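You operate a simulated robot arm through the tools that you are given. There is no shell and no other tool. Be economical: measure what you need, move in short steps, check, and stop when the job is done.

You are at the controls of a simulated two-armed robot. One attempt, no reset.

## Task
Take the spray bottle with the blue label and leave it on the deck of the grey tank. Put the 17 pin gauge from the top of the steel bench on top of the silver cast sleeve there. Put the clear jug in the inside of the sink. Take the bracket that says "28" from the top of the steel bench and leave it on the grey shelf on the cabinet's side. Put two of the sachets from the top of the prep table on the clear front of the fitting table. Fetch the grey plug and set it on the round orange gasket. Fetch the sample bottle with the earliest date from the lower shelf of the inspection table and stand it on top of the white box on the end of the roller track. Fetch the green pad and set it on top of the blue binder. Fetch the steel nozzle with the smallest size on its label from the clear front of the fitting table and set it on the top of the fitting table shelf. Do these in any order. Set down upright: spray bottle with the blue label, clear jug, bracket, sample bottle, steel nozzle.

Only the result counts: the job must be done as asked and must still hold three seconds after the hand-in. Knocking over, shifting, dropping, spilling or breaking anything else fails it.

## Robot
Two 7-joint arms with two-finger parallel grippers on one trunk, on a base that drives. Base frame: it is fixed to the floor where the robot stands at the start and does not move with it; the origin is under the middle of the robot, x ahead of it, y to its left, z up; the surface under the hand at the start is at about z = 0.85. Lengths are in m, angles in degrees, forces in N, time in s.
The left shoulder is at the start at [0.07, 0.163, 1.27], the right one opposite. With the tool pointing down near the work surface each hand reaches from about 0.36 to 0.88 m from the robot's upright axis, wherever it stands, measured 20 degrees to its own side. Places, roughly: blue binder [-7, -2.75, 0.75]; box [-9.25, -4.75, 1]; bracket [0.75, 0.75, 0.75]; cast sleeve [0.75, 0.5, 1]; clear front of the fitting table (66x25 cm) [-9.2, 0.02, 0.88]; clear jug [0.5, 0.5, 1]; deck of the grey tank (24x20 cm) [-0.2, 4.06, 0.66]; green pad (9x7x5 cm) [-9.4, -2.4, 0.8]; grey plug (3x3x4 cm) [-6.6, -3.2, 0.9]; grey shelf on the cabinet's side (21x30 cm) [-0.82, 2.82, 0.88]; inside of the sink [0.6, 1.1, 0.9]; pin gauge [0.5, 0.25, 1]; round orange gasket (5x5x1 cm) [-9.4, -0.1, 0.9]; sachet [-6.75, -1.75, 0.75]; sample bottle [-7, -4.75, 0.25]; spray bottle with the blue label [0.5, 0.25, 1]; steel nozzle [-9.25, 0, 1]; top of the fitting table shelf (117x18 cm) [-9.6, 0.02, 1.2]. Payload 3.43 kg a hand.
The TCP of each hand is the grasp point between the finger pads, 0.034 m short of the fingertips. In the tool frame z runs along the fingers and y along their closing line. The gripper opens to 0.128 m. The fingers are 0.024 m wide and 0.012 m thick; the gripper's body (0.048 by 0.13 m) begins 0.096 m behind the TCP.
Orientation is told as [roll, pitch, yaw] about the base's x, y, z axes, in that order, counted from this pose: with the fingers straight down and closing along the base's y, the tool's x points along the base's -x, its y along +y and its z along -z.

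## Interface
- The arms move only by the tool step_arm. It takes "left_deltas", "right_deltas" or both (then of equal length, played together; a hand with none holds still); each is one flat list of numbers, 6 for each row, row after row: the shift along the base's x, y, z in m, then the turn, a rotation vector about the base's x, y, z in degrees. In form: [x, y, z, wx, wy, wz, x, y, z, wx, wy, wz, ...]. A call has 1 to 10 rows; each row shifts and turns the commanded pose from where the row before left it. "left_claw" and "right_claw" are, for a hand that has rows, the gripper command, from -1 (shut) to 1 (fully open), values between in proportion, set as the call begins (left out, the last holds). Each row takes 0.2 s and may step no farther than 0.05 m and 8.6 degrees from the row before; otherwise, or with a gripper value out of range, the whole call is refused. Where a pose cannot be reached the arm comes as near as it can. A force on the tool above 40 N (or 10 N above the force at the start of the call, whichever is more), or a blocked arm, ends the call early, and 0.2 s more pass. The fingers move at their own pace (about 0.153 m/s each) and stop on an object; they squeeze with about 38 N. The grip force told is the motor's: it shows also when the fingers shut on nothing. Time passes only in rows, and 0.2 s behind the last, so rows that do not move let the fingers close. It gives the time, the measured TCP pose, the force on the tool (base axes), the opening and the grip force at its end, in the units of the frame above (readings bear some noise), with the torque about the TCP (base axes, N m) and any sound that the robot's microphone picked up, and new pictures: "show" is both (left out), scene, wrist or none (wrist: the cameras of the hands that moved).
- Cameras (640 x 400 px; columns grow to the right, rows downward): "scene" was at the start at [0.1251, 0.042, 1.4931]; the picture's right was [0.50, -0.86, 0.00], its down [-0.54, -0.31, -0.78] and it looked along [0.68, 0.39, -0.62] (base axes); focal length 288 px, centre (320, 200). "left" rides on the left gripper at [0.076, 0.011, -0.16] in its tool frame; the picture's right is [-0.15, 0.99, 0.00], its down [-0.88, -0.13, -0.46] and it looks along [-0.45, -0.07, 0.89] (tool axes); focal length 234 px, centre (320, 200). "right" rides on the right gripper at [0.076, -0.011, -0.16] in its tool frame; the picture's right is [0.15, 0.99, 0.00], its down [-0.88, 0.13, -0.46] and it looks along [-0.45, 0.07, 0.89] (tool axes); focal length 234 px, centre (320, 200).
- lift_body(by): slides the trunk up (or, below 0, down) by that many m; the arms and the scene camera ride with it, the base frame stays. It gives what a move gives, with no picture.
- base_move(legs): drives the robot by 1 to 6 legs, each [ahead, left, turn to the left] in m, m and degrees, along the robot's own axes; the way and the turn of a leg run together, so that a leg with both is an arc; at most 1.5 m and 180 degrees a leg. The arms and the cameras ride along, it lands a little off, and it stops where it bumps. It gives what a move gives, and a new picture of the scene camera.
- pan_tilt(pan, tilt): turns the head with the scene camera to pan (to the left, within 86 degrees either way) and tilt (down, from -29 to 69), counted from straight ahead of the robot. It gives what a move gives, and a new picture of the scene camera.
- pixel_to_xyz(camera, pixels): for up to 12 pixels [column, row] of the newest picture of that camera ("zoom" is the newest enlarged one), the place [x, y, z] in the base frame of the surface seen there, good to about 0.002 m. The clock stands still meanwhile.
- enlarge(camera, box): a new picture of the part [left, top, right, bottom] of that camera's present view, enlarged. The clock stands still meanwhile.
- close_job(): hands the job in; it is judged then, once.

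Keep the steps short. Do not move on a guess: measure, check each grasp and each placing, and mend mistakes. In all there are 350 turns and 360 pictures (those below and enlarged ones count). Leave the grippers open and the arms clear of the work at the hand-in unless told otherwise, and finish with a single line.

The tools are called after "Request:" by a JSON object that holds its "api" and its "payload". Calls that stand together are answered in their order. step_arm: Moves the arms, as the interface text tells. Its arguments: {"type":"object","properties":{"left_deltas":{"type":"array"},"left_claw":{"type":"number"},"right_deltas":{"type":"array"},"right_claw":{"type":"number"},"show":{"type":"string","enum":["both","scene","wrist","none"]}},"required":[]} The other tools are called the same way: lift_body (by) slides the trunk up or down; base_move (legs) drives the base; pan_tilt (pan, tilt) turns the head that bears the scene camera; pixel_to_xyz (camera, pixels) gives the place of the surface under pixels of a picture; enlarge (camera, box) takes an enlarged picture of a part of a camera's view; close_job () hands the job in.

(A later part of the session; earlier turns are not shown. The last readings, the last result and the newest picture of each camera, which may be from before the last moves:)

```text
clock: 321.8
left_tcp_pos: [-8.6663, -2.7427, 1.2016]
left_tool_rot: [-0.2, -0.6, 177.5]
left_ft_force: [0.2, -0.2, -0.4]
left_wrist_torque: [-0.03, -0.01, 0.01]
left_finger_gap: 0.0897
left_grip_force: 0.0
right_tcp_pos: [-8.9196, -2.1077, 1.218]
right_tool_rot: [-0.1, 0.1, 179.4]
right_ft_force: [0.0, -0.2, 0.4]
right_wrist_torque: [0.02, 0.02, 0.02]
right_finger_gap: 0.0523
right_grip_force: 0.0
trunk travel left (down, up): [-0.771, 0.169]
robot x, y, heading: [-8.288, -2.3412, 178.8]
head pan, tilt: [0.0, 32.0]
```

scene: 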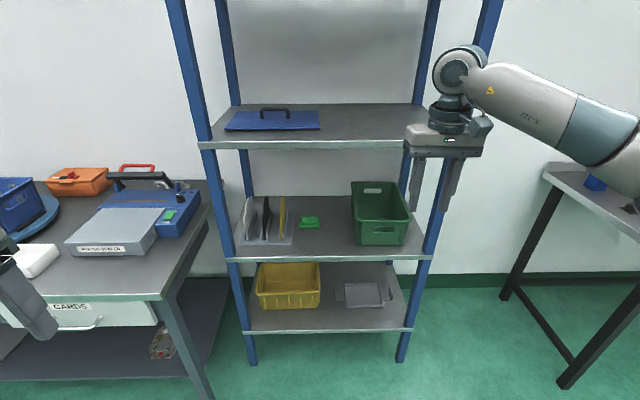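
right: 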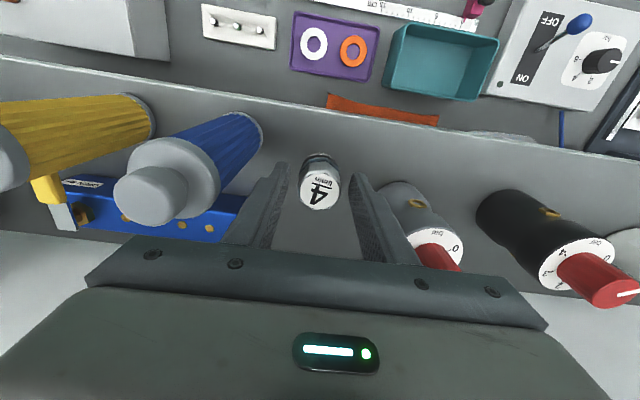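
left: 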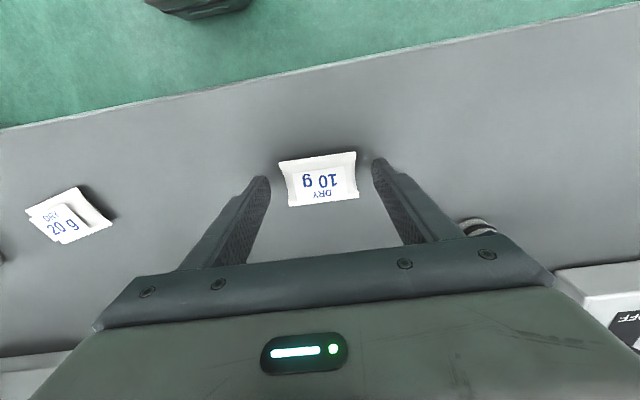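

The green pad lies on the blue shelf's third board at (309,222). I measure the shelf geometry.

Request:
{"api": "pixel_to_xyz", "payload": {"camera": "scene", "pixels": [[309, 220], [303, 226], [316, 225], [309, 228], [320, 253], [310, 240], [320, 145], [245, 225], [290, 225], [355, 215], [360, 243], [230, 262]]}}

Request:
{"api": "enlarge", "payload": {"camera": "scene", "box": [220, 90, 440, 280]}}

```text
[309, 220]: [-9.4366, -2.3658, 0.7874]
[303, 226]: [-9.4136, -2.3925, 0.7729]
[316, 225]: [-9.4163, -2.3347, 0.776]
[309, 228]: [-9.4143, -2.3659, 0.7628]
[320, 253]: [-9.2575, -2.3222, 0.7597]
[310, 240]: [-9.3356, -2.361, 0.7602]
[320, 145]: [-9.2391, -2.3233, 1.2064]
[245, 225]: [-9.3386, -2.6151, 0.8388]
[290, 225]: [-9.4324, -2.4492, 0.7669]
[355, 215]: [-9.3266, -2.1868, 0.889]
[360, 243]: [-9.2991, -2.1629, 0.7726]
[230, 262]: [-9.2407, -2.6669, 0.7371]
```

```text
2.11 times, centred on (330, 185) of scene
```

zoom: 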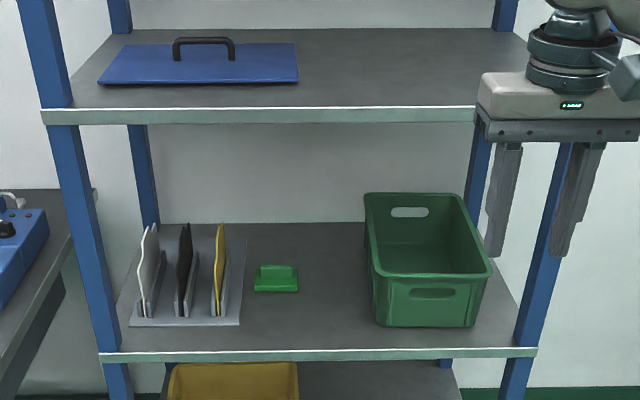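

Pad: y −2.395…−2.335, front x −9.415, on board z 0.76; board above at z≈1.19. A tilted (45°) grasp is needed. I tilt the right hand forward 45° and raise the left.

Request:
{"api": "step_arm", "payload": {"right_deltas": [0.02, -0.02, 0, 0, 7.5, 0, 0.02, -0.02, 0, 0, 7.5, 0, 0.02, -0.02, 0, 0, 7.5, 0, 0.02, -0.02, 0, 0, 7.5, 0, 0, -0.02, 0, 0, 7.5, 0, 0, -0.02, 0, 0, 7.5, 0], "right_claw": 0.7, "left_deltas": [0.02, 0, 0.04, 0, 0, 0, 0.02, 0, 0.04, 0, 0, 0, 0, 0, 0.04, 0, 0, 0, 0, 0, 0.04, 0, 0, 0, 0, 0, 0, 0, 0, 0, 0, 0, 0, 0, 0, 0], "show": "both"}}

Request:
{"api": "pixel_to_xyz", "payload": {"camera": "scene", "pixels": [[160, 298], [100, 300], [205, 215], [200, 380], [110, 245], [150, 225]]}}

```text
clock: 323.2
left_tcp_pos: [-8.6254, -2.744, 1.3595]
left_tool_rot: [-0.3, -0.7, 177.4]
left_ft_force: [0.0, -1.2, -0.3]
left_wrist_torque: [0.04, -0.03, -0.01]
left_finger_gap: 0.0899
left_grip_force: 0.2
right_tcp_pos: [-8.8393, -2.2273, 1.2188]
right_tool_rot: [0.6, -45.0, 179.1]
right_ft_force: [0.8, -0.1, -0.6]
right_wrist_torque: [0.02, -0.01, -0.07]
right_finger_gap: 0.1088
right_grip_force: 0.1
trunk travel left (down, up): [-0.771, 0.169]
robot x, y, heading: [-8.2863, -2.3402, 178.6]
head pan, tilt: [0.0, 32.0]
```

scene: 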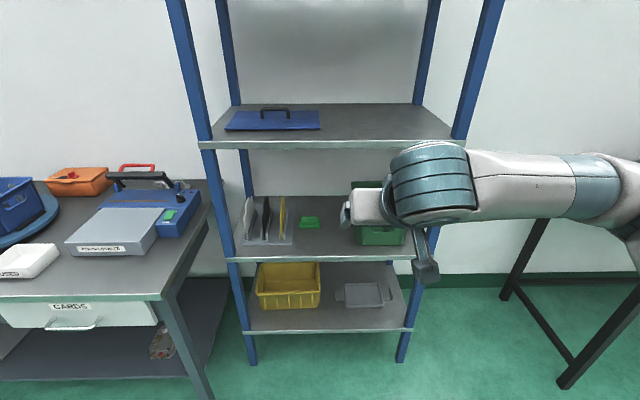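
right: 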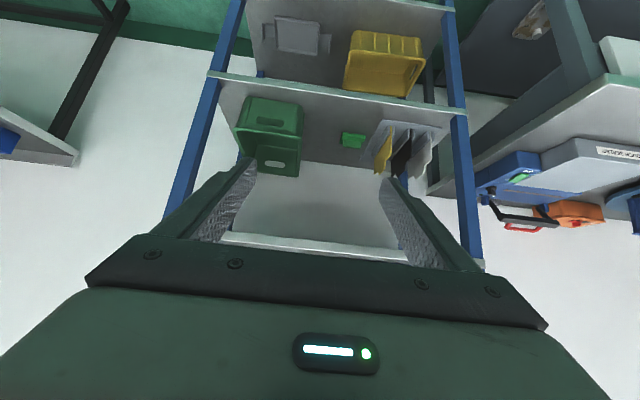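
left: 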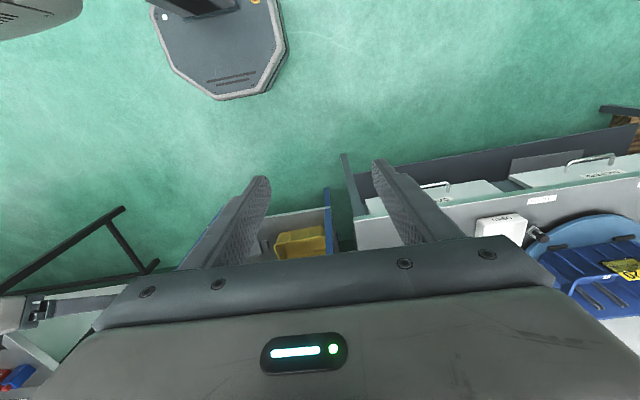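

```text
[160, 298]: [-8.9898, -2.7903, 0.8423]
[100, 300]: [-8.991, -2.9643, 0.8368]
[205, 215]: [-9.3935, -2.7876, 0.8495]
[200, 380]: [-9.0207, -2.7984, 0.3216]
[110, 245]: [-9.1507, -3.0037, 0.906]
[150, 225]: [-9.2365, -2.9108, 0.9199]
```

I lower the right hand to z≈0.98 here, before approaching, and measure the yellow divider.

Request:
{"api": "pixel_to_xyz", "payload": {"camera": "right", "pixels": [[384, 155], [378, 170], [390, 140], [353, 137], [343, 139], [363, 142], [353, 147], [353, 132], [375, 135], [300, 140]]}}

Request:
{"api": "step_arm", "payload": {"right_deltas": [0, -0.01, -0.048, 0, 0, 0, 0, -0.01, -0.048, 0, 0, 0, 0, -0.01, -0.048, 0, 0, 0, 0, -0.01, -0.048, 0, 0, 0, 0, -0.01, -0.04, 0, 0, 0], "right_claw": 0.33, "show": "wrist"}}

```text
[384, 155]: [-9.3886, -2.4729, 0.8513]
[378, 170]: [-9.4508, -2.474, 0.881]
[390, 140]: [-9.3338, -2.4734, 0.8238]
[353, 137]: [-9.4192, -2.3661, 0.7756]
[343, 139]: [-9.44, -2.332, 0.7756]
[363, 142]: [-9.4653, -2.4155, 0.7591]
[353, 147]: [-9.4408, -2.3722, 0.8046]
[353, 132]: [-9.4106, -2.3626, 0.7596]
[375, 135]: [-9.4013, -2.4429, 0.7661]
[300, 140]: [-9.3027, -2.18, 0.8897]
```

```text
clock: 324.4
left_tcp_pos: [-8.6261, -2.7428, 1.3597]
left_tool_rot: [-0.3, -0.7, 177.5]
left_ft_force: [0.5, 0.5, 0.4]
left_wrist_torque: [-0.01, 0.01, 0.01]
left_finger_gap: 0.0894
left_grip_force: 0.0
right_tcp_pos: [-8.8394, -2.278, 0.9841]
right_tool_rot: [0.5, -45.1, 179.0]
right_ft_force: [-0.6, 1.2, -0.2]
right_wrist_torque: [-0.02, 0.01, -0.02]
right_finger_gap: 0.0852
right_grip_force: 0.0
trunk travel left (down, up): [-0.771, 0.169]
robot x, y, heading: [-8.2848, -2.3418, 178.6]
head pan, tilt: [0.0, 32.0]
```

right: 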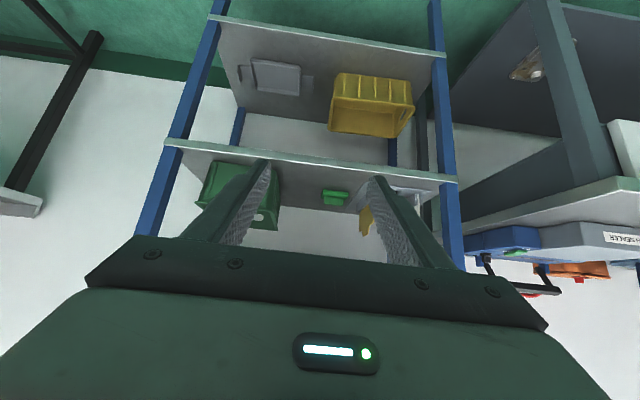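

I drive 0.4 ahead and 0.06 left.

Request:
{"api": "base_move", "payload": {"legs": [[0.4, 0.06, 0]]}}

Request:
{"api": "step_arm", "payload": {"right_deltas": [0, 0, 0, 0, 0, 0], "show": "wrist"}}

```text
clock: 326.9
left_tcp_pos: [-9.0189, -2.7948, 1.3607]
left_tool_rot: [-0.1, -0.7, 177.5]
left_ft_force: [0.4, -0.2, 0.0]
left_wrist_torque: [0.01, -0.01, -0.04]
left_finger_gap: 0.0896
left_grip_force: 0.0
right_tcp_pos: [-9.2346, -2.3315, 0.984]
right_tool_rot: [0.6, -45.0, 179.2]
right_ft_force: [0.5, -0.2, 0.5]
right_wrist_torque: [0.0, -0.01, 0.03]
right_finger_gap: 0.085
right_grip_force: 0.0
trunk travel left (down, up): [-0.771, 0.169]
robot x, y, heading: [-8.683, -2.3963, 178.8]
head pan, tilt: [0.0, 32.0]
```

scene: 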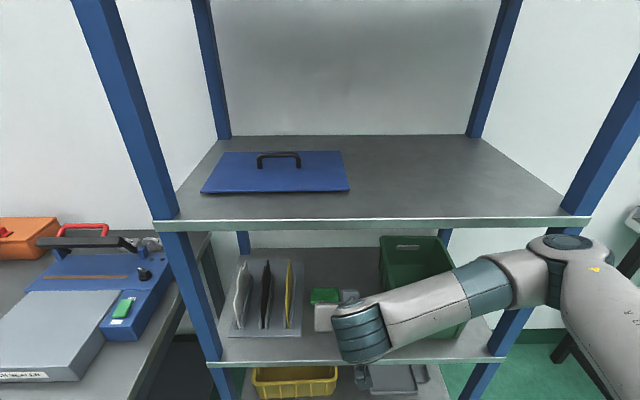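

```text
clock: 327.3
left_tcp_pos: [-9.0165, -2.7953, 1.3595]
left_tool_rot: [-0.1, -0.8, 177.4]
left_ft_force: [-0.8, -0.9, -0.1]
left_wrist_torque: [-0.01, -0.03, 0.01]
left_finger_gap: 0.0897
left_grip_force: 0.1
right_tcp_pos: [-9.2346, -2.331, 0.9839]
right_tool_rot: [0.6, -45.0, 179.2]
right_ft_force: [-0.5, 0.0, -0.6]
right_wrist_torque: [0.0, 0.02, -0.01]
right_finger_gap: 0.085
right_grip_force: 0.1
trunk travel left (down, up): [-0.771, 0.169]
robot x, y, heading: [-8.6808, -2.3964, 178.8]
head pan, tilt: [0.0, 32.0]
```

right: 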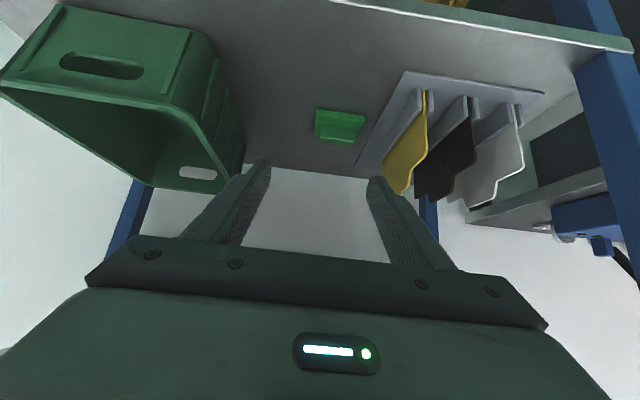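

A good view of the pad at (339,125). I zoom and measure it.

Request:
{"api": "enlarge", "payload": {"camera": "right", "box": [295, 95, 391, 155]}}

Request:
{"api": "pixel_to_xyz", "payload": {"camera": "right", "pixels": [[318, 115], [362, 118], [340, 112], [318, 133], [358, 138], [338, 128], [338, 140], [345, 120], [318, 108], [364, 112]]}}

```text
6.67 times, centred on (343, 125) of right
```

zoom: 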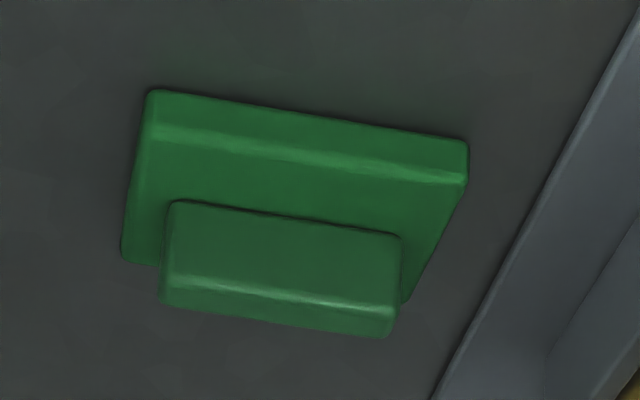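

```text
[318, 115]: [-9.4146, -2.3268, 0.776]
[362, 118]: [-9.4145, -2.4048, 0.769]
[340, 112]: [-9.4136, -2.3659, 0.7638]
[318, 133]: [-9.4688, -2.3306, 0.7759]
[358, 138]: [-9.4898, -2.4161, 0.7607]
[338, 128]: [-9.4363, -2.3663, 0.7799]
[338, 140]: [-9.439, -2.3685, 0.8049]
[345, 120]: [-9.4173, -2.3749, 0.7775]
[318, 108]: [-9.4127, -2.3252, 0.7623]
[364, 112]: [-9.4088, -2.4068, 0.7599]
```

The pad has a handle bar (y −2.335…−2.395, x≈−9.449, z to 0.805). I'll grip the handle across y: approach to a pre-grasp.

Request:
{"api": "step_arm", "payload": {"right_deltas": [-0.03, -0.017, 0, 0, 0, 0, -0.03, -0.017, 0, 0, 0, 0, -0.034, 0, -0.034, 0, 0, 0, -0.034, 0, -0.034, 0, 0, 0, -0.034, 0, -0.034, 0, 0, 0, -0.025, 0, -0.025, 0, 0, 0], "show": "wrist"}}

```text
clock: 328.7
left_tcp_pos: [-9.0194, -2.7954, 1.359]
left_tool_rot: [-0.2, -0.7, 177.5]
left_ft_force: [-0.1, 0.5, -0.1]
left_wrist_torque: [0.0, -0.01, -0.01]
left_finger_gap: 0.0897
left_grip_force: 0.1
right_tcp_pos: [-9.4207, -2.3656, 0.8564]
right_tool_rot: [0.5, -44.9, 179.3]
right_ft_force: [0.1, -0.3, -0.3]
right_wrist_torque: [0.02, 0.01, 0.02]
right_finger_gap: 0.0853
right_grip_force: 0.0
trunk travel left (down, up): [-0.771, 0.169]
robot x, y, heading: [-8.6776, -2.3959, 179.0]
head pan, tilt: [0.0, 32.0]
```

right: 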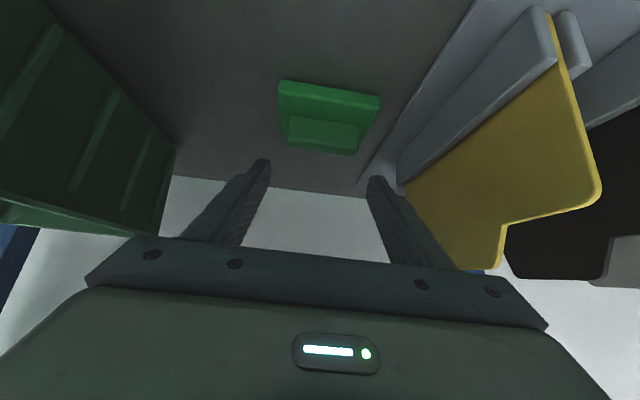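

Handle centred ((322,132)). I lower to z≈0.812 with x −9.431.

Request:
{"api": "step_arm", "payload": {"right_deltas": [-0.005, 0, -0.02, 0, 0, 0, -0.004, 0, -0.018, 0, 0, 0, 0, 0, -0.006, 0, 0, 0], "show": "wrist"}}

```text
clock: 329.5
left_tcp_pos: [-9.0192, -2.7956, 1.3606]
left_tool_rot: [-0.3, -0.7, 177.5]
left_ft_force: [-0.5, -0.4, 0.0]
left_wrist_torque: [0.01, 0.01, 0.04]
left_finger_gap: 0.0893
left_grip_force: 0.1
right_tcp_pos: [-9.4296, -2.3663, 0.8117]
right_tool_rot: [0.6, -44.9, 179.2]
right_ft_force: [-0.3, -0.3, -0.9]
right_wrist_torque: [0.03, 0.0, -0.01]
right_finger_gap: 0.085
right_grip_force: 0.0
trunk travel left (down, up): [-0.771, 0.169]
robot x, y, heading: [-8.6803, -2.3955, 179.1]
head pan, tilt: [0.0, 32.0]
```

right: 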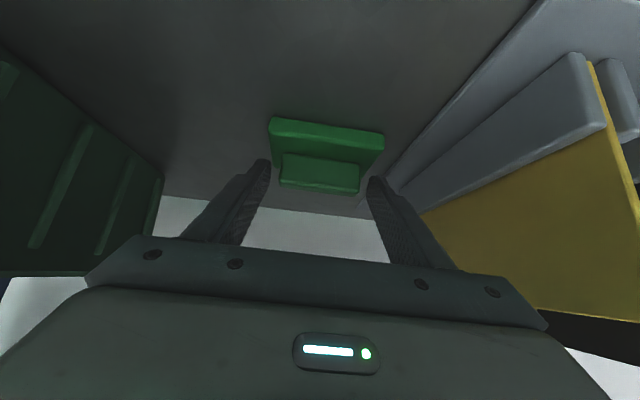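

Handle lies between the fingertips. I close.

Request:
{"api": "step_arm", "payload": {"right_deltas": [0, 0, 0, 0, 0, 0, 0, 0, 0, 0, 0, 0, 0, 0, 0, 0, 0, 0], "right_claw": -1, "show": "wrist"}}

```text
clock: 330.3
left_tcp_pos: [-9.0198, -2.7957, 1.359]
left_tool_rot: [-0.2, -0.7, 177.5]
left_ft_force: [0.2, -0.3, -0.4]
left_wrist_torque: [0.01, 0.03, 0.02]
left_finger_gap: 0.0894
left_grip_force: 0.1
right_tcp_pos: [-9.4315, -2.3664, 0.8116]
right_tool_rot: [0.6, -44.9, 179.1]
right_ft_force: [0.1, 1.0, 0.4]
right_wrist_torque: [0.02, -0.01, -0.03]
right_finger_gap: 0.0668
right_grip_force: 37.9
trunk travel left (down, up): [-0.771, 0.169]
robot x, y, heading: [-8.6858, -2.3971, 178.8]
head pan, tilt: [0.0, 32.0]
```

right: 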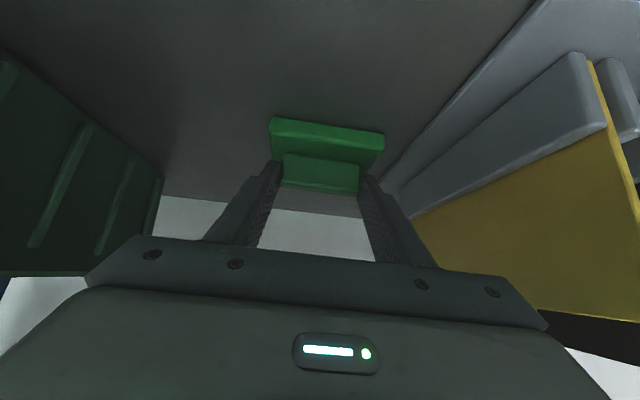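

Held (gap 0.067). I lift 5 cm and draw it out forward (+x).

Request:
{"api": "step_arm", "payload": {"right_deltas": [0, 0, 0.02, 0, 0, 0, 0, 0, 0.04, 0, 0, 0, 0.045, 0, 0.01, 0, 0, 0, 0.045, 0, 0.01, 0, 0, 0, 0.045, 0, 0.01, 0, 0, 0, 0.045, 0, 0.01, 0, 0, 0], "show": "wrist"}}

Request:
{"api": "base_move", "payload": {"legs": [[-0.55, 0, 1]]}}

```text
clock: 331.7
left_tcp_pos: [-9.0188, -2.7957, 1.3616]
left_tool_rot: [-0.3, -0.7, 177.6]
left_ft_force: [1.0, -0.5, 0.1]
left_wrist_torque: [0.03, 0.02, -0.01]
left_finger_gap: 0.0898
left_grip_force: 0.0
right_tcp_pos: [-9.2485, -2.3652, 0.9169]
right_tool_rot: [0.7, -45.1, 179.1]
right_ft_force: [0.4, -0.8, -0.9]
right_wrist_torque: [0.01, -0.04, 0.02]
right_finger_gap: 0.0669
right_grip_force: 37.7
trunk travel left (down, up): [-0.771, 0.169]
robot x, y, heading: [-8.6821, -2.3935, 178.8]
head pan, tilt: [0.0, 32.0]
```

right: 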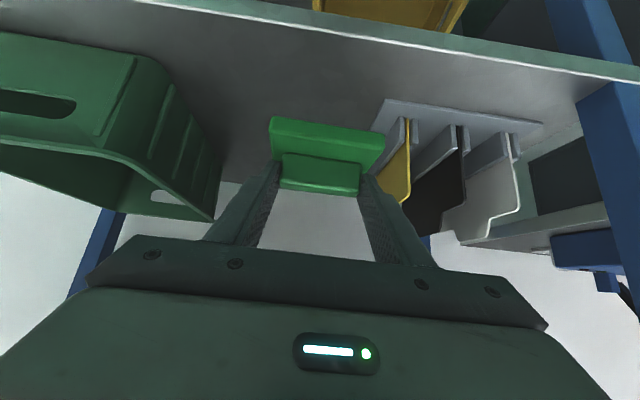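

```text
clock: 334.9
left_tcp_pos: [-8.4573, -2.8072, 1.3597]
left_tool_rot: [-0.2, -0.7, 178.5]
left_ft_force: [1.1, -0.7, -0.1]
left_wrist_torque: [-0.01, 0.0, 0.0]
left_finger_gap: 0.0895
left_grip_force: 0.0
right_tcp_pos: [-8.6956, -2.3802, 0.9161]
right_tool_rot: [0.6, -44.9, -180.1]
right_ft_force: [-0.7, 0.5, 0.3]
right_wrist_torque: [0.02, 0.0, -0.01]
right_finger_gap: 0.0668
right_grip_force: 38.4
trunk travel left (down, up): [-0.771, 0.169]
robot x, y, heading: [-8.1268, -2.3989, 179.9]
head pan, tilt: [0.0, 32.0]
```

scene: 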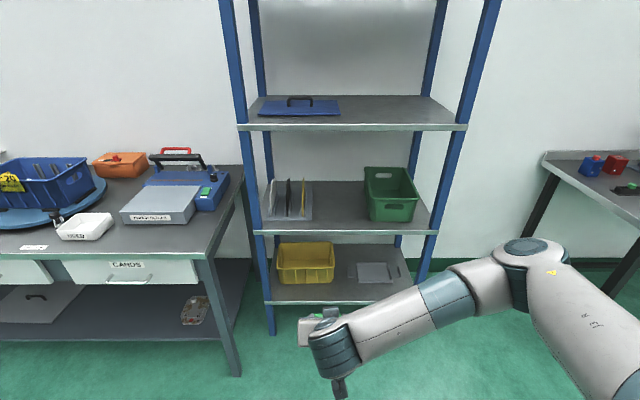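

Pad out safely. I raise it a bit and turn right (via north) toward the east tables.

Request:
{"api": "step_arm", "payload": {"right_deltas": [0, 0, 0.045, 0, 0, 0, 0, 0, 0.045, 0, 0, 0, 0, 0, 0.045, 0, 0, 0, 0, 0, 0.045, 0, 0, 0], "show": "none"}}

Request:
{"api": "base_move", "payload": {"legs": [[0, 0, -90], [0, 0, -90]]}}

Request:
{"api": "pan_tilt", "payload": {"pan": -10, "tilt": 30}}

```text
clock: 335.9
left_tcp_pos: [-8.4571, -2.8074, 1.36]
left_tool_rot: [-0.2, -0.7, 178.5]
left_ft_force: [0.3, 0.6, -0.4]
left_wrist_torque: [-0.01, 0.04, -0.03]
left_finger_gap: 0.0896
left_grip_force: 0.0
right_tcp_pos: [-8.6944, -2.3794, 1.0968]
right_tool_rot: [0.5, -45.0, -179.8]
right_ft_force: [-0.5, -0.6, -0.9]
right_wrist_torque: [-0.01, 0.03, -0.01]
right_finger_gap: 0.0669
right_grip_force: 37.6
trunk travel left (down, up): [-0.771, 0.169]
robot x, y, heading: [-8.1252, -2.3977, 179.9]
head pan, tilt: [0.0, 32.0]
```

```text
clock: 343.9
left_tcp_pos: [-7.8003, -1.9905, 1.359]
left_tool_rot: [-0.2, -0.7, -0.7]
left_ft_force: [0.2, -0.1, -0.1]
left_wrist_torque: [0.0, 0.01, 0.01]
left_finger_gap: 0.0894
left_grip_force: 0.0
right_tcp_pos: [-7.5566, -2.4131, 1.0958]
right_tool_rot: [0.6, -45.0, 0.9]
right_ft_force: [-0.1, -0.4, -0.2]
right_wrist_torque: [0.01, 0.01, -0.03]
right_finger_gap: 0.0668
right_grip_force: 38.4
trunk travel left (down, up): [-0.771, 0.169]
robot x, y, heading: [-8.1323, -2.4012, 0.6]
head pan, tilt: [0.0, 32.0]
```

scene: 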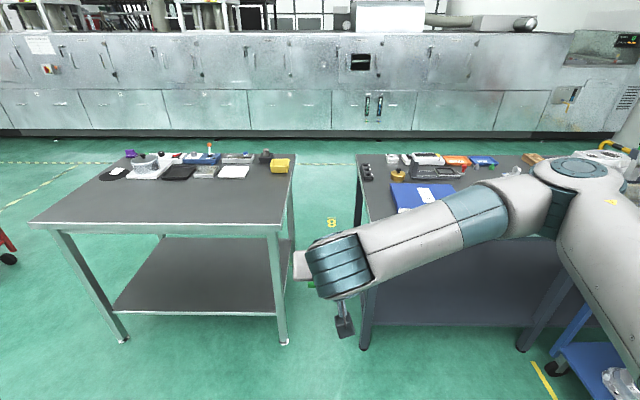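

```text
clock: 344.6
left_tcp_pos: [-7.7996, -1.9903, 1.36]
left_tool_rot: [-0.2, -0.7, -0.8]
left_ft_force: [-0.9, 0.2, 0.5]
left_wrist_torque: [-0.01, 0.05, 0.01]
left_finger_gap: 0.0895
left_grip_force: 0.1
right_tcp_pos: [-7.5549, -2.4132, 1.0976]
right_tool_rot: [0.7, -44.9, 0.8]
right_ft_force: [0.6, 0.3, -0.3]
right_wrist_torque: [-0.01, 0.0, 0.01]
right_finger_gap: 0.0668
right_grip_force: 38.4
trunk travel left (down, up): [-0.771, 0.169]
robot x, y, heading: [-8.1277, -2.4027, 0.6]
head pan, tilt: [-10.0, 30.0]
```

scene: 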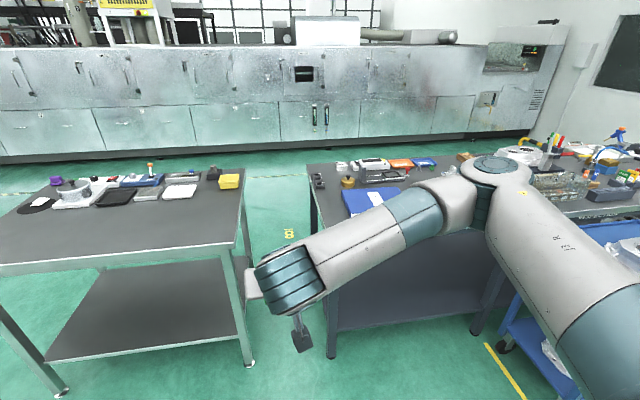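

The blue binder is at (360,200), partly hidden. I measure it and the table edge.

Request:
{"api": "pixel_to_xyz", "payload": {"camera": "scene", "pixels": [[345, 190], [355, 205], [395, 190], [375, 198], [325, 210], [315, 165], [348, 212], [345, 182], [318, 182], [512, 345], [530, 300]]}}

Request:
{"api": "enlarge", "payload": {"camera": "scene", "box": [290, 140, 490, 260]}}

```text
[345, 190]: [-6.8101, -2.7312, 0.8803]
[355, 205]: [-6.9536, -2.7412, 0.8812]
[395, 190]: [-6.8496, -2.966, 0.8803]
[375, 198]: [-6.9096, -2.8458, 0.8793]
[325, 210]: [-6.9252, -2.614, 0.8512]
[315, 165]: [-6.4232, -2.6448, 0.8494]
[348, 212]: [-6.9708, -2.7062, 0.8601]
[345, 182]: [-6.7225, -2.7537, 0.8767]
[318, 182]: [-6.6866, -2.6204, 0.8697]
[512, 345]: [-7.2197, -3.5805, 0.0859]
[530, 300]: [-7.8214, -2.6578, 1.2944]
```

```text
3.20 times, centred on (390, 200) of scene
```

zoom: 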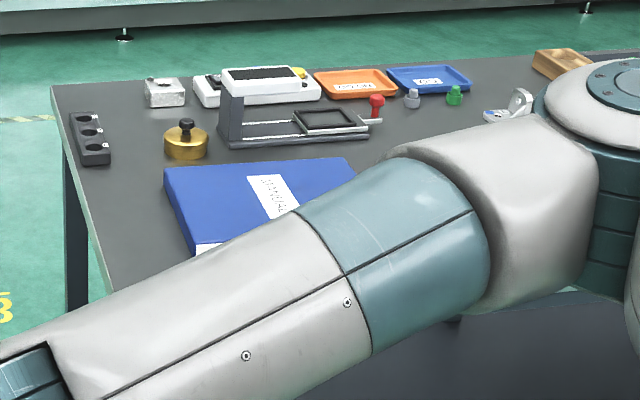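

Binder top z 0.88, about x −6.98…−6.72, y −2.71…−3.0. I drive 0.5 ahead and 0.34 right.

Request:
{"api": "base_move", "payload": {"legs": [[0.3, -0.36, 0], [0.24, 0, -0.6]]}}

Request:
{"api": "pan_tilt", "payload": {"pan": -15, "tilt": 42}}

Request:
{"api": "step_arm", "payload": {"right_deltas": [0, 0, 0, 0, 0, 0], "show": "wrist"}}

```text
clock: 348.8
left_tcp_pos: [-7.2474, -2.3513, 1.3611]
left_tool_rot: [-0.2, -0.7, -1.5]
left_ft_force: [-0.3, -0.1, 0.1]
left_wrist_torque: [-0.02, -0.01, 0.03]
left_finger_gap: 0.0895
left_grip_force: 0.1
right_tcp_pos: [-7.0088, -2.7787, 1.0958]
right_tool_rot: [0.6, -44.9, 0.2]
right_ft_force: [0.3, -0.7, -1.2]
right_wrist_torque: [0.02, 0.03, -0.05]
right_finger_gap: 0.0669
right_grip_force: 38.0
trunk travel left (down, up): [-0.771, 0.169]
robot x, y, heading: [-7.5754, -2.7585, 0.1]
head pan, tilt: [-10.0, 30.0]
```

scene: 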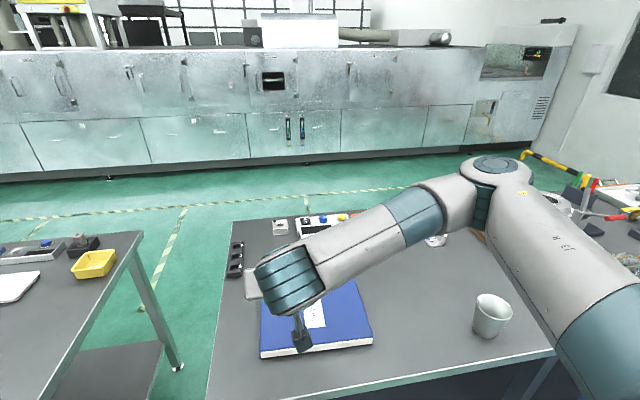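

```text
clock: 349.6
left_tcp_pos: [-7.2448, -2.3505, 1.3588]
left_tool_rot: [-0.2, -0.8, -1.5]
left_ft_force: [0.1, -0.2, 0.2]
left_wrist_torque: [0.01, 0.01, -0.01]
left_finger_gap: 0.0898
left_grip_force: 0.1
right_tcp_pos: [-7.007, -2.7776, 1.0953]
right_tool_rot: [0.6, -44.9, 0.3]
right_ft_force: [0.2, -0.2, -0.9]
right_wrist_torque: [-0.01, -0.03, 0.0]
right_finger_gap: 0.0667
right_grip_force: 38.2
trunk travel left (down, up): [-0.771, 0.169]
robot x, y, heading: [-7.5714, -2.7596, 0.1]
head pan, tilt: [-15.0, 42.0]
```

scene: 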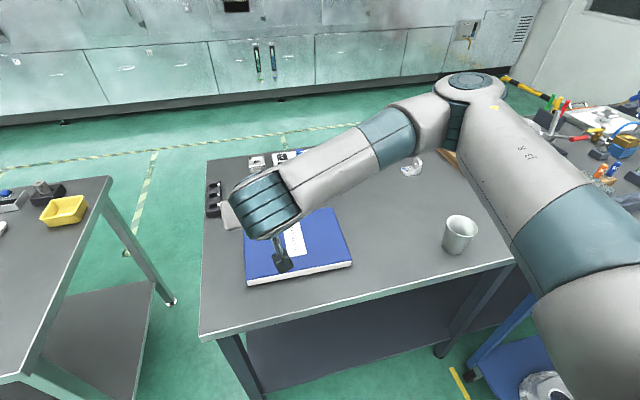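

```text
clock: 350.0
left_tcp_pos: [-7.2478, -2.351, 1.3592]
left_tool_rot: [-0.2, -0.7, -1.5]
left_ft_force: [-0.3, 0.0, 0.6]
left_wrist_torque: [0.02, 0.01, 0.0]
left_finger_gap: 0.09
left_grip_force: 0.1
right_tcp_pos: [-7.0073, -2.7791, 1.0974]
right_tool_rot: [0.6, -45.0, 0.3]
right_ft_force: [0.1, 0.2, 0.3]
right_wrist_torque: [-0.01, 0.03, -0.05]
right_finger_gap: 0.0669
right_grip_force: 38.3
trunk travel left (down, up): [-0.771, 0.169]
robot x, y, heading: [-7.5782, -2.7583, 0.2]
head pan, tilt: [-15.0, 42.0]
```

right: 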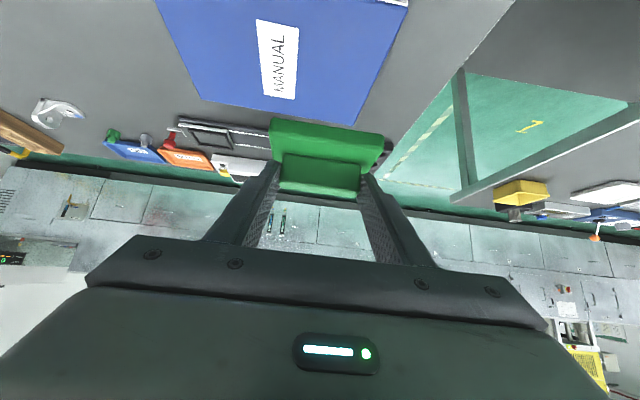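

I measure the binder's corners.

Request:
{"api": "pixel_to_xyz", "payload": {"camera": "scene", "pixels": [[250, 275], [347, 255], [330, 214], [310, 250], [245, 245], [300, 235], [260, 280]]}}

Request:
{"api": "pixel_to_xyz", "payload": {"camera": "right", "pixels": [[205, 95], [350, 118], [395, 15], [165, 15], [280, 95]]}}

```text
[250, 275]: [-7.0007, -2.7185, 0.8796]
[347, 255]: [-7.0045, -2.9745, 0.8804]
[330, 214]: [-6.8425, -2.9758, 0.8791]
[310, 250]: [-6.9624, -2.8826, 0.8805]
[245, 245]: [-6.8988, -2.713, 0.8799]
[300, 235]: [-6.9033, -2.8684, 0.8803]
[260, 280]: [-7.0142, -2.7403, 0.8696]
```

```text
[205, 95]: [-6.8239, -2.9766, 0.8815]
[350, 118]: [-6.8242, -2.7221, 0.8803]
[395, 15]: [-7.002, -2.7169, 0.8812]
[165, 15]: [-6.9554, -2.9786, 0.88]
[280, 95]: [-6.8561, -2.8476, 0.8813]
```

Binder centre (−6.915,−2.847). I move the pad over it and lower to just above.

Request:
{"api": "step_arm", "payload": {"right_deltas": [0.025, -0.023, 0, 0, 0, 0, 0.025, -0.023, 0, 0, 0, 0, 0.026, -0.022, 0, 0, 0, 0, 0, 0, -0.045, 0, 0, 0, 0, 0, -0.045, 0, 0, 0, 0, 0, -0.045, 0, 0, 0, 0, 0, -0.022, 0, 0, 0], "show": "both"}}

```text
clock: 351.6
left_tcp_pos: [-7.2453, -2.3516, 1.3597]
left_tool_rot: [-0.2, -0.7, -1.5]
left_ft_force: [0.7, 0.7, 0.4]
left_wrist_torque: [-0.02, 0.01, -0.01]
left_finger_gap: 0.0896
left_grip_force: 0.1
right_tcp_pos: [-6.9302, -2.8452, 0.9388]
right_tool_rot: [0.6, -45.0, 0.2]
right_ft_force: [0.1, 0.5, 0.1]
right_wrist_torque: [-0.02, 0.0, -0.01]
right_finger_gap: 0.0671
right_grip_force: 37.5
trunk travel left (down, up): [-0.771, 0.169]
robot x, y, heading: [-7.5776, -2.7581, -0.2]
head pan, tilt: [-15.0, 42.0]
```

scene: 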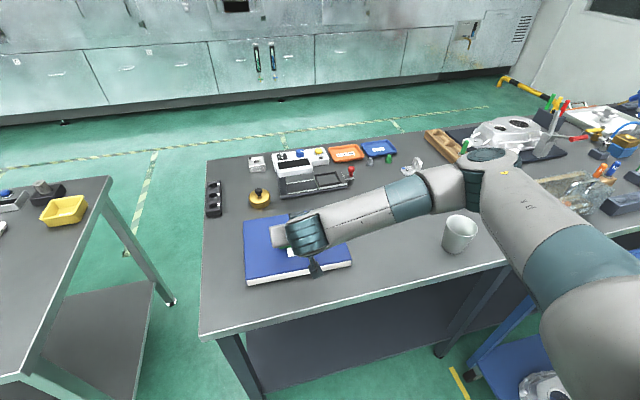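
right: 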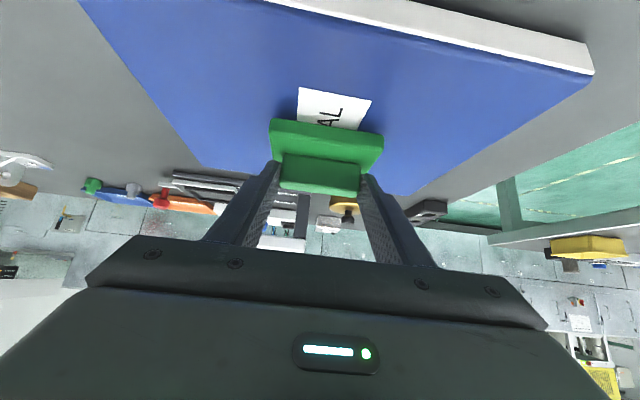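

I creep down until contact.

Request:
{"api": "step_arm", "payload": {"right_deltas": [0, 0, -0.004, 0, 0, 0, 0, 0, -0.003, 0, 0, 0, 0, 0, -0.0015, 0, 0, 0], "show": "none"}}

```text
clock: 352.4
left_tcp_pos: [-7.2472, -2.3508, 1.3608]
left_tool_rot: [-0.1, -0.8, -1.4]
left_ft_force: [-0.3, -0.3, -0.1]
left_wrist_torque: [-0.03, 0.01, -0.01]
left_finger_gap: 0.0895
left_grip_force: 0.0
right_tcp_pos: [-6.9309, -2.8456, 0.932]
right_tool_rot: [0.5, -45.2, 0.2]
right_ft_force: [1.0, -0.3, 8.1]
right_wrist_torque: [-0.43, 0.03, -0.03]
right_finger_gap: 0.0667
right_grip_force: 37.8
trunk travel left (down, up): [-0.771, 0.169]
robot x, y, heading: [-7.5734, -2.7608, -0.2]
head pan, tilt: [-15.0, 42.0]
```

Contact (8 N). I open and then withdraw straight up.

Request:
{"api": "step_arm", "payload": {"right_deltas": [0, 0, 0, 0, 0, 0, 0, 0, 0, 0, 0, 0], "right_claw": 0.4, "show": "wrist"}}

Request:
{"api": "step_arm", "payload": {"right_deltas": [0, 0, 0.02, 0, 0, 0, -0.02, 0, 0.03, 0, 0, 0, -0.02, 0, 0.04, 0, 0, 0, -0.02, 0, 0.04, 0, 0, 0, -0.02, 0, 0.04, 0, -7.5, 0, -0.02, 0, 0.04, 0, -7.5, 0, -0.02, 0, 0.03, 0, -7.5, 0, 0, 0, 0.02, 0, -7.5, 0, 0, 0, 0.02, 0, -7.5, 0, 0, 0, 0.02, 0, -7.5, 0], "show": "both"}}

```text
clock: 353.0
left_tcp_pos: [-7.2471, -2.3513, 1.361]
left_tool_rot: [-0.2, -0.7, -1.4]
left_ft_force: [0.2, -1.1, -0.1]
left_wrist_torque: [0.02, -0.01, 0.0]
left_finger_gap: 0.0894
left_grip_force: 0.0
right_tcp_pos: [-6.9322, -2.8457, 0.931]
right_tool_rot: [0.6, -45.0, 0.2]
right_ft_force: [0.8, 0.2, -0.1]
right_wrist_torque: [-0.04, 0.03, 0.0]
right_finger_gap: 0.0895
right_grip_force: 0.1
trunk travel left (down, up): [-0.771, 0.169]
robot x, y, heading: [-7.5775, -2.7605, -0.0]
head pan, tilt: [-15.0, 42.0]
```

right: 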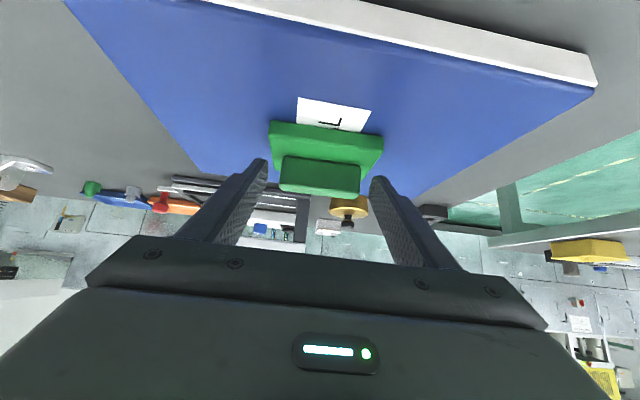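

```text
clock: 355.2
left_tcp_pos: [-7.2486, -2.3472, 1.3596]
left_tool_rot: [-0.5, -0.8, -1.4]
left_ft_force: [-0.4, 0.3, 0.0]
left_wrist_torque: [-0.03, 0.0, 0.0]
left_finger_gap: 0.0893
left_grip_force: 0.0
right_tcp_pos: [-7.0194, -2.8202, 1.226]
right_tool_rot: [-110.8, -89.4, 111.6]
right_ft_force: [0.3, -0.8, -0.3]
right_wrist_torque: [0.01, 0.02, -0.04]
right_finger_gap: 0.0894
right_grip_force: 0.1
right hand out of reach, approached as far as the arm can: row 7, 8, 9
trunk travel left (down, up): [-0.771, 0.169]
robot x, y, heading: [-7.5756, -2.7536, 0.1]
head pan, tilt: [-15.0, 42.0]
```

scene: 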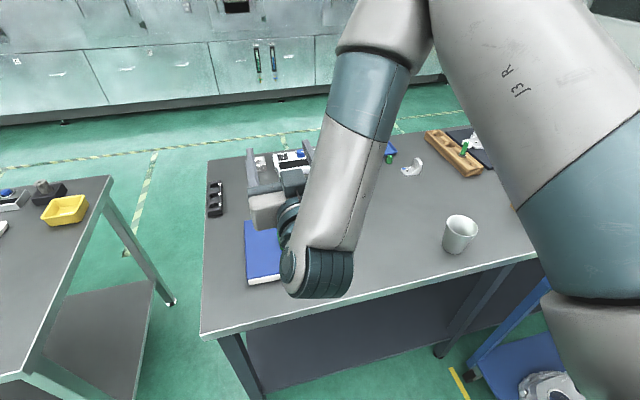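
right: 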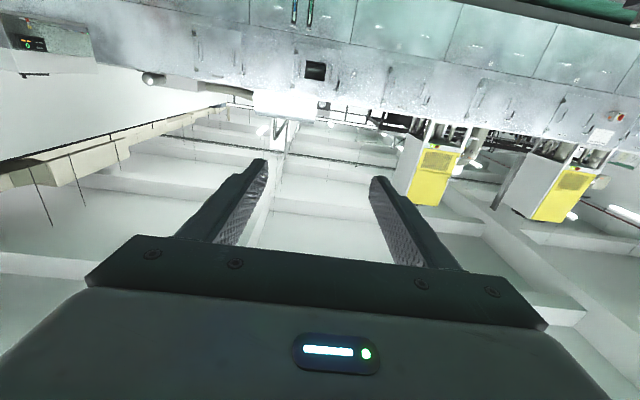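

I turned the wrong way (now horizontal). I rotate back with + rotation about y, 90° in total.

Request:
{"api": "step_arm", "payload": {"right_deltas": [0, 0, 0, 0, 8, 0, 0, 0, 0, 0, 8, 0, 0, 0, 0, 0, 8, 0, 0, 0, 0, 0, 8, 0, 0, 0, 0, 0, 8, 0, 0, 0, 0, 0, 8, 0], "show": "none"}}

Request:
{"api": "step_arm", "payload": {"right_deltas": [0, 0, 0, 0, 7, 0, 0, 0, 0, 0, 7, 0, 0, 0, 0, 0, 7, 0, 0, 0, 0, 0, 7, 0, 0, 0, 0, 0, 7, 0, 0, 0, 0, 0, 7, 0], "show": "both"}}

```text
clock: 356.6
left_tcp_pos: [-7.2458, -2.3536, 1.3612]
left_tool_rot: [-0.2, -0.7, -1.4]
left_ft_force: [0.6, 0.2, -0.2]
left_wrist_torque: [-0.01, -0.02, -0.01]
left_finger_gap: 0.0896
left_grip_force: 0.0
right_tcp_pos: [-7.0141, -2.8217, 1.2246]
right_tool_rot: [0.7, -41.7, 0.2]
right_ft_force: [0.9, 0.2, 0.7]
right_wrist_torque: [0.02, 0.02, 0.01]
right_finger_gap: 0.0896
right_grip_force: 0.1
right hand out of reach, approached as far as the arm can: row 1
trunk travel left (down, up): [-0.771, 0.169]
robot x, y, heading: [-7.578, -2.7566, -0.0]
head pan, tilt: [-15.0, 42.0]
```

```text
clock: 358.0
left_tcp_pos: [-7.2457, -2.3508, 1.359]
left_tool_rot: [-0.2, -0.7, -1.5]
left_ft_force: [0.1, -0.2, -0.5]
left_wrist_torque: [-0.01, 0.02, -0.02]
left_finger_gap: 0.0897
left_grip_force: 0.1
right_tcp_pos: [-7.0136, -2.8215, 1.2243]
right_tool_rot: [0.9, 0.2, 0.2]
right_ft_force: [-0.3, -0.4, 0.6]
right_wrist_torque: [0.0, 0.02, -0.03]
right_finger_gap: 0.0895
right_grip_force: 0.1
trunk travel left (down, up): [-0.771, 0.169]
robot x, y, heading: [-7.5765, -2.7565, 0.1]
head pan, tilt: [-15.0, 42.0]
```

scene: 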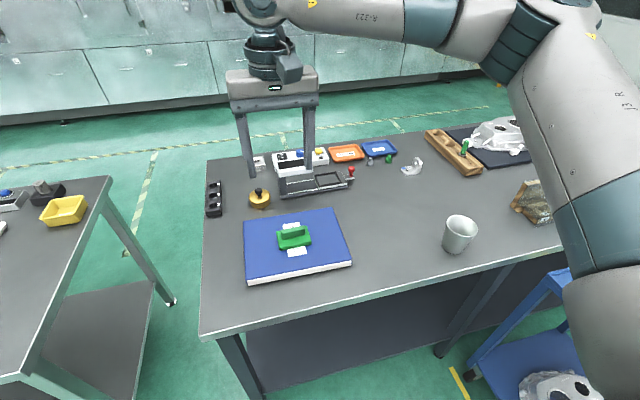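
right: 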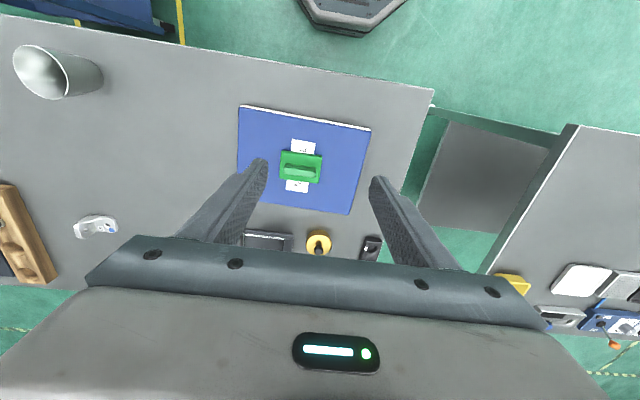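

The pad rests on the binder. Now I zoom for the grey plug near (370,158).

Request:
{"api": "enlarge", "payload": {"camera": "scene", "box": [325, 130, 455, 200]}}

Request:
{"api": "pixel_to_xyz", "payload": {"camera": "scene", "pixels": [[370, 159], [370, 163], [389, 157], [352, 170], [378, 150], [260, 315], [300, 385], [204, 330], [410, 170], [349, 155]]}}

```text
4.92 times, centred on (390, 165) of scene
```

zoom: 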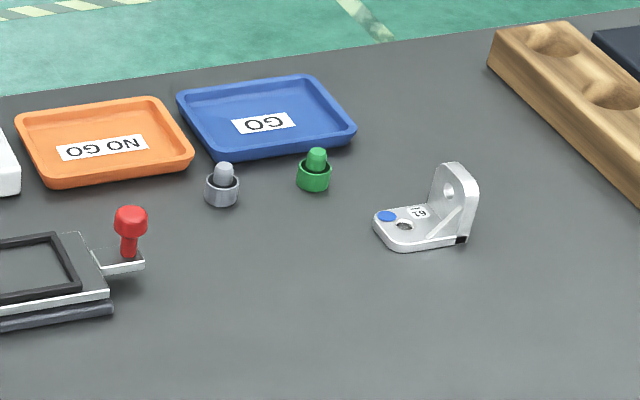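

```text
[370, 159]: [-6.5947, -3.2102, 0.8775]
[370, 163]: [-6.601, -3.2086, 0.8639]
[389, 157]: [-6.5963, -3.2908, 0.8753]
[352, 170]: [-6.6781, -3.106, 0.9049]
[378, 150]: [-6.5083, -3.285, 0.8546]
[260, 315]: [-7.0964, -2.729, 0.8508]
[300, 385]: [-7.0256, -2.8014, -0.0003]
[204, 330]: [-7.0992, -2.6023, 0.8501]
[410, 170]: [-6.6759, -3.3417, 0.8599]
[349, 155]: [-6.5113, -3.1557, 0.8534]
```

Grey plug at about (−6.59,−3.21). I check the blue cart's extent before sliding right.

Request:
{"api": "pan_tilt", "payload": {"pan": -45, "tilt": 45}}

```text
clock: 358.9
left_tcp_pos: [-7.2462, -2.3519, 1.3614]
left_tool_rot: [-0.2, -0.8, -1.4]
left_ft_force: [-0.3, -0.7, 0.5]
left_wrist_torque: [0.01, 0.01, 0.02]
left_finger_gap: 0.0895
left_grip_force: 0.1
right_tcp_pos: [-7.0153, -2.8211, 1.2255]
right_tool_rot: [0.9, -0.1, 0.2]
right_ft_force: [0.1, -0.8, 0.1]
right_wrist_torque: [-0.01, 0.01, 0.01]
right_finger_gap: 0.0896
right_grip_force: 0.2
trunk travel left (down, up): [-0.771, 0.169]
robot x, y, heading: [-7.5764, -2.7623, 0.1]
head pan, tilt: [-45.0, 45.0]
```

scene: 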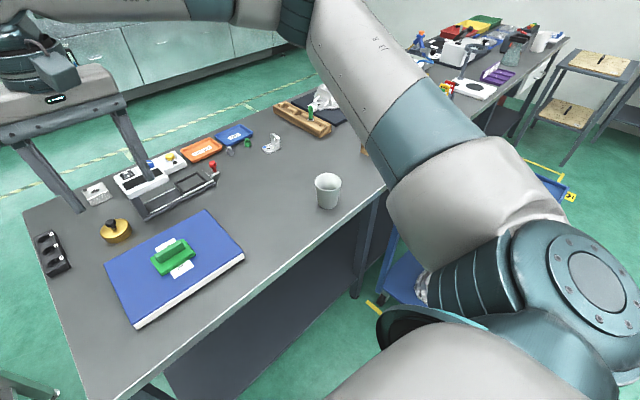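

Nearest cart point known is y≈−3.55. I slide 0.34 right and 0.18 ahead, leaving margin.

Request:
{"api": "base_move", "payload": {"legs": [[0.1, -0.33, 0], [0.08, 0, 0]]}}

Request:
{"api": "pan_tilt", "payload": {"pan": -10, "tilt": 42}}

```text
clock: 361.8
left_tcp_pos: [-7.0734, -2.6805, 1.3597]
left_tool_rot: [-0.1, -0.9, -1.3]
left_ft_force: [-0.5, 0.1, 0.0]
left_wrist_torque: [0.07, -0.02, -0.01]
left_finger_gap: 0.0897
left_grip_force: 0.1
right_tcp_pos: [-6.8417, -3.1513, 1.2281]
right_tool_rot: [0.8, -0.1, 0.3]
right_ft_force: [-1.0, -0.5, 0.0]
right_wrist_torque: [0.02, 0.0, -0.04]
right_finger_gap: 0.0898
right_grip_force: 0.1
trunk travel left (down, up): [-0.771, 0.169]
robot x, y, heading: [-7.3971, -3.0911, 0.1]
head pan, tilt: [-45.0, 45.0]
```

scene: 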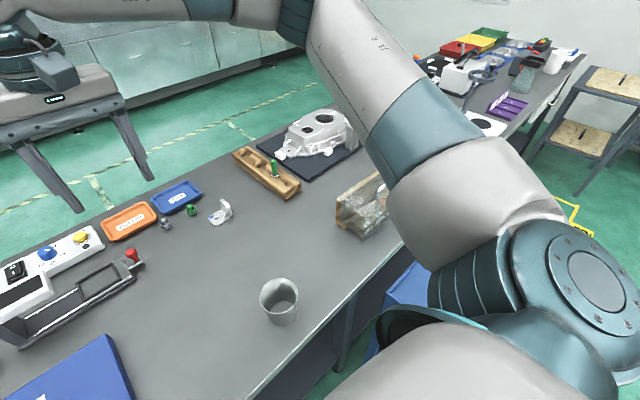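

```text
clock: 362.9
left_tcp_pos: [-7.0704, -2.6811, 1.3596]
left_tool_rot: [-0.1, -0.8, -1.2]
left_ft_force: [0.2, -0.2, 0.3]
left_wrist_torque: [0.02, 0.02, 0.01]
left_finger_gap: 0.0897
left_grip_force: 0.1
right_tcp_pos: [-6.8375, -3.1506, 1.2265]
right_tool_rot: [0.8, 0.0, 0.3]
right_ft_force: [-0.6, -0.3, -0.1]
right_wrist_torque: [0.01, -0.01, 0.0]
right_finger_gap: 0.089
right_grip_force: 0.1
trunk travel left (down, up): [-0.771, 0.169]
robot x, y, heading: [-7.3991, -3.0902, 0.1]
head pan, tilt: [-10.0, 42.0]
```

scene: 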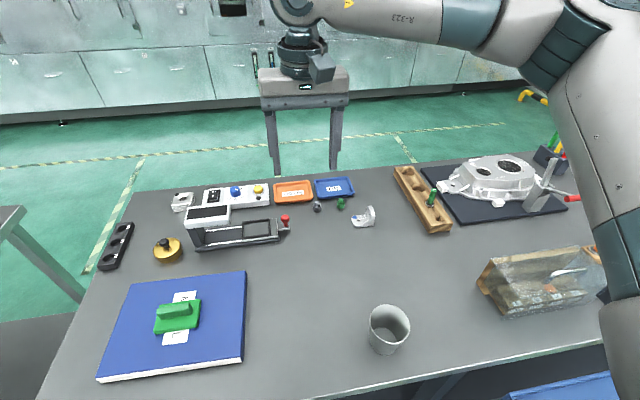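

I bring the right hand above the plug.

Request:
{"api": "step_arm", "payload": {"right_deltas": [0.041, -0.01, 0, 0, 0, 0, 0.041, -0.01, 0, 0, 0, 0, 0.041, -0.01, 0, 0, 0, 0, 0.041, -0.01, 0, 0, 0, 0, 0.041, -0.01, 0, 0, 0, 0, 0.041, -0.01, 0, 0, 0, 0, 0, 0, -0.045, 0, 0, 0, 0, 0, -0.045, 0, 0, 0, 0, 0, -0.04, 0, 0, 0], "right_claw": -0.05, "show": "wrist"}}

Request:
{"api": "enlarge", "payload": {"camera": "right", "box": [260, 90, 380, 190]}}

```text
clock: 364.9
left_tcp_pos: [-7.0678, -2.6799, 1.3605]
left_tool_rot: [-0.3, -0.7, -1.3]
left_ft_force: [0.8, 0.3, 0.7]
left_wrist_torque: [-0.01, 0.0, 0.04]
left_finger_gap: 0.0897
left_grip_force: 0.0
right_tcp_pos: [-6.592, -3.2078, 1.094]
right_tool_rot: [0.8, 0.1, 0.4]
right_ft_force: [0.3, 0.4, -0.1]
right_wrist_torque: [-0.01, 0.02, 0.0]
right_finger_gap: 0.0606
right_grip_force: 0.1
trunk travel left (down, up): [-0.771, 0.169]
robot x, y, heading: [-7.4005, -3.0857, 0.1]
head pan, tilt: [-10.0, 42.0]
```

right: 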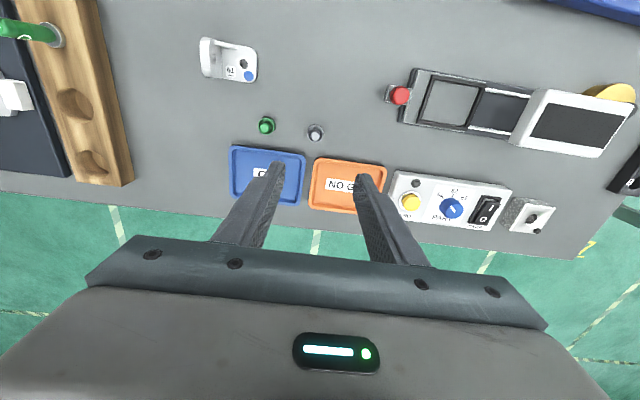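

```text
4.00 times, centred on (320, 140) of right
```

zoom: 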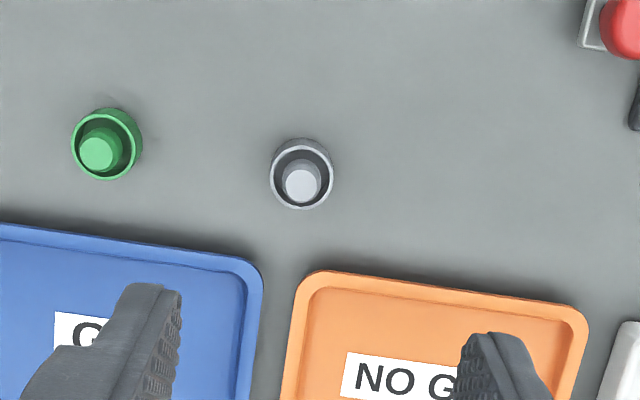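

Plug at px (315,134). I measure its centre.

Request:
{"api": "pixel_to_xyz", "payload": {"camera": "right", "pixels": [[315, 135], [315, 126], [308, 133], [322, 134], [315, 142], [316, 160]]}}

```text
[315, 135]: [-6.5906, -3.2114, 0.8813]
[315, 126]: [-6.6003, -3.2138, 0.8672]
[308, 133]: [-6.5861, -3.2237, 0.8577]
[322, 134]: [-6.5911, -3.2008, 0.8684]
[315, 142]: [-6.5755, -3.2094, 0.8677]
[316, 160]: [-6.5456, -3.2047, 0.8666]
```

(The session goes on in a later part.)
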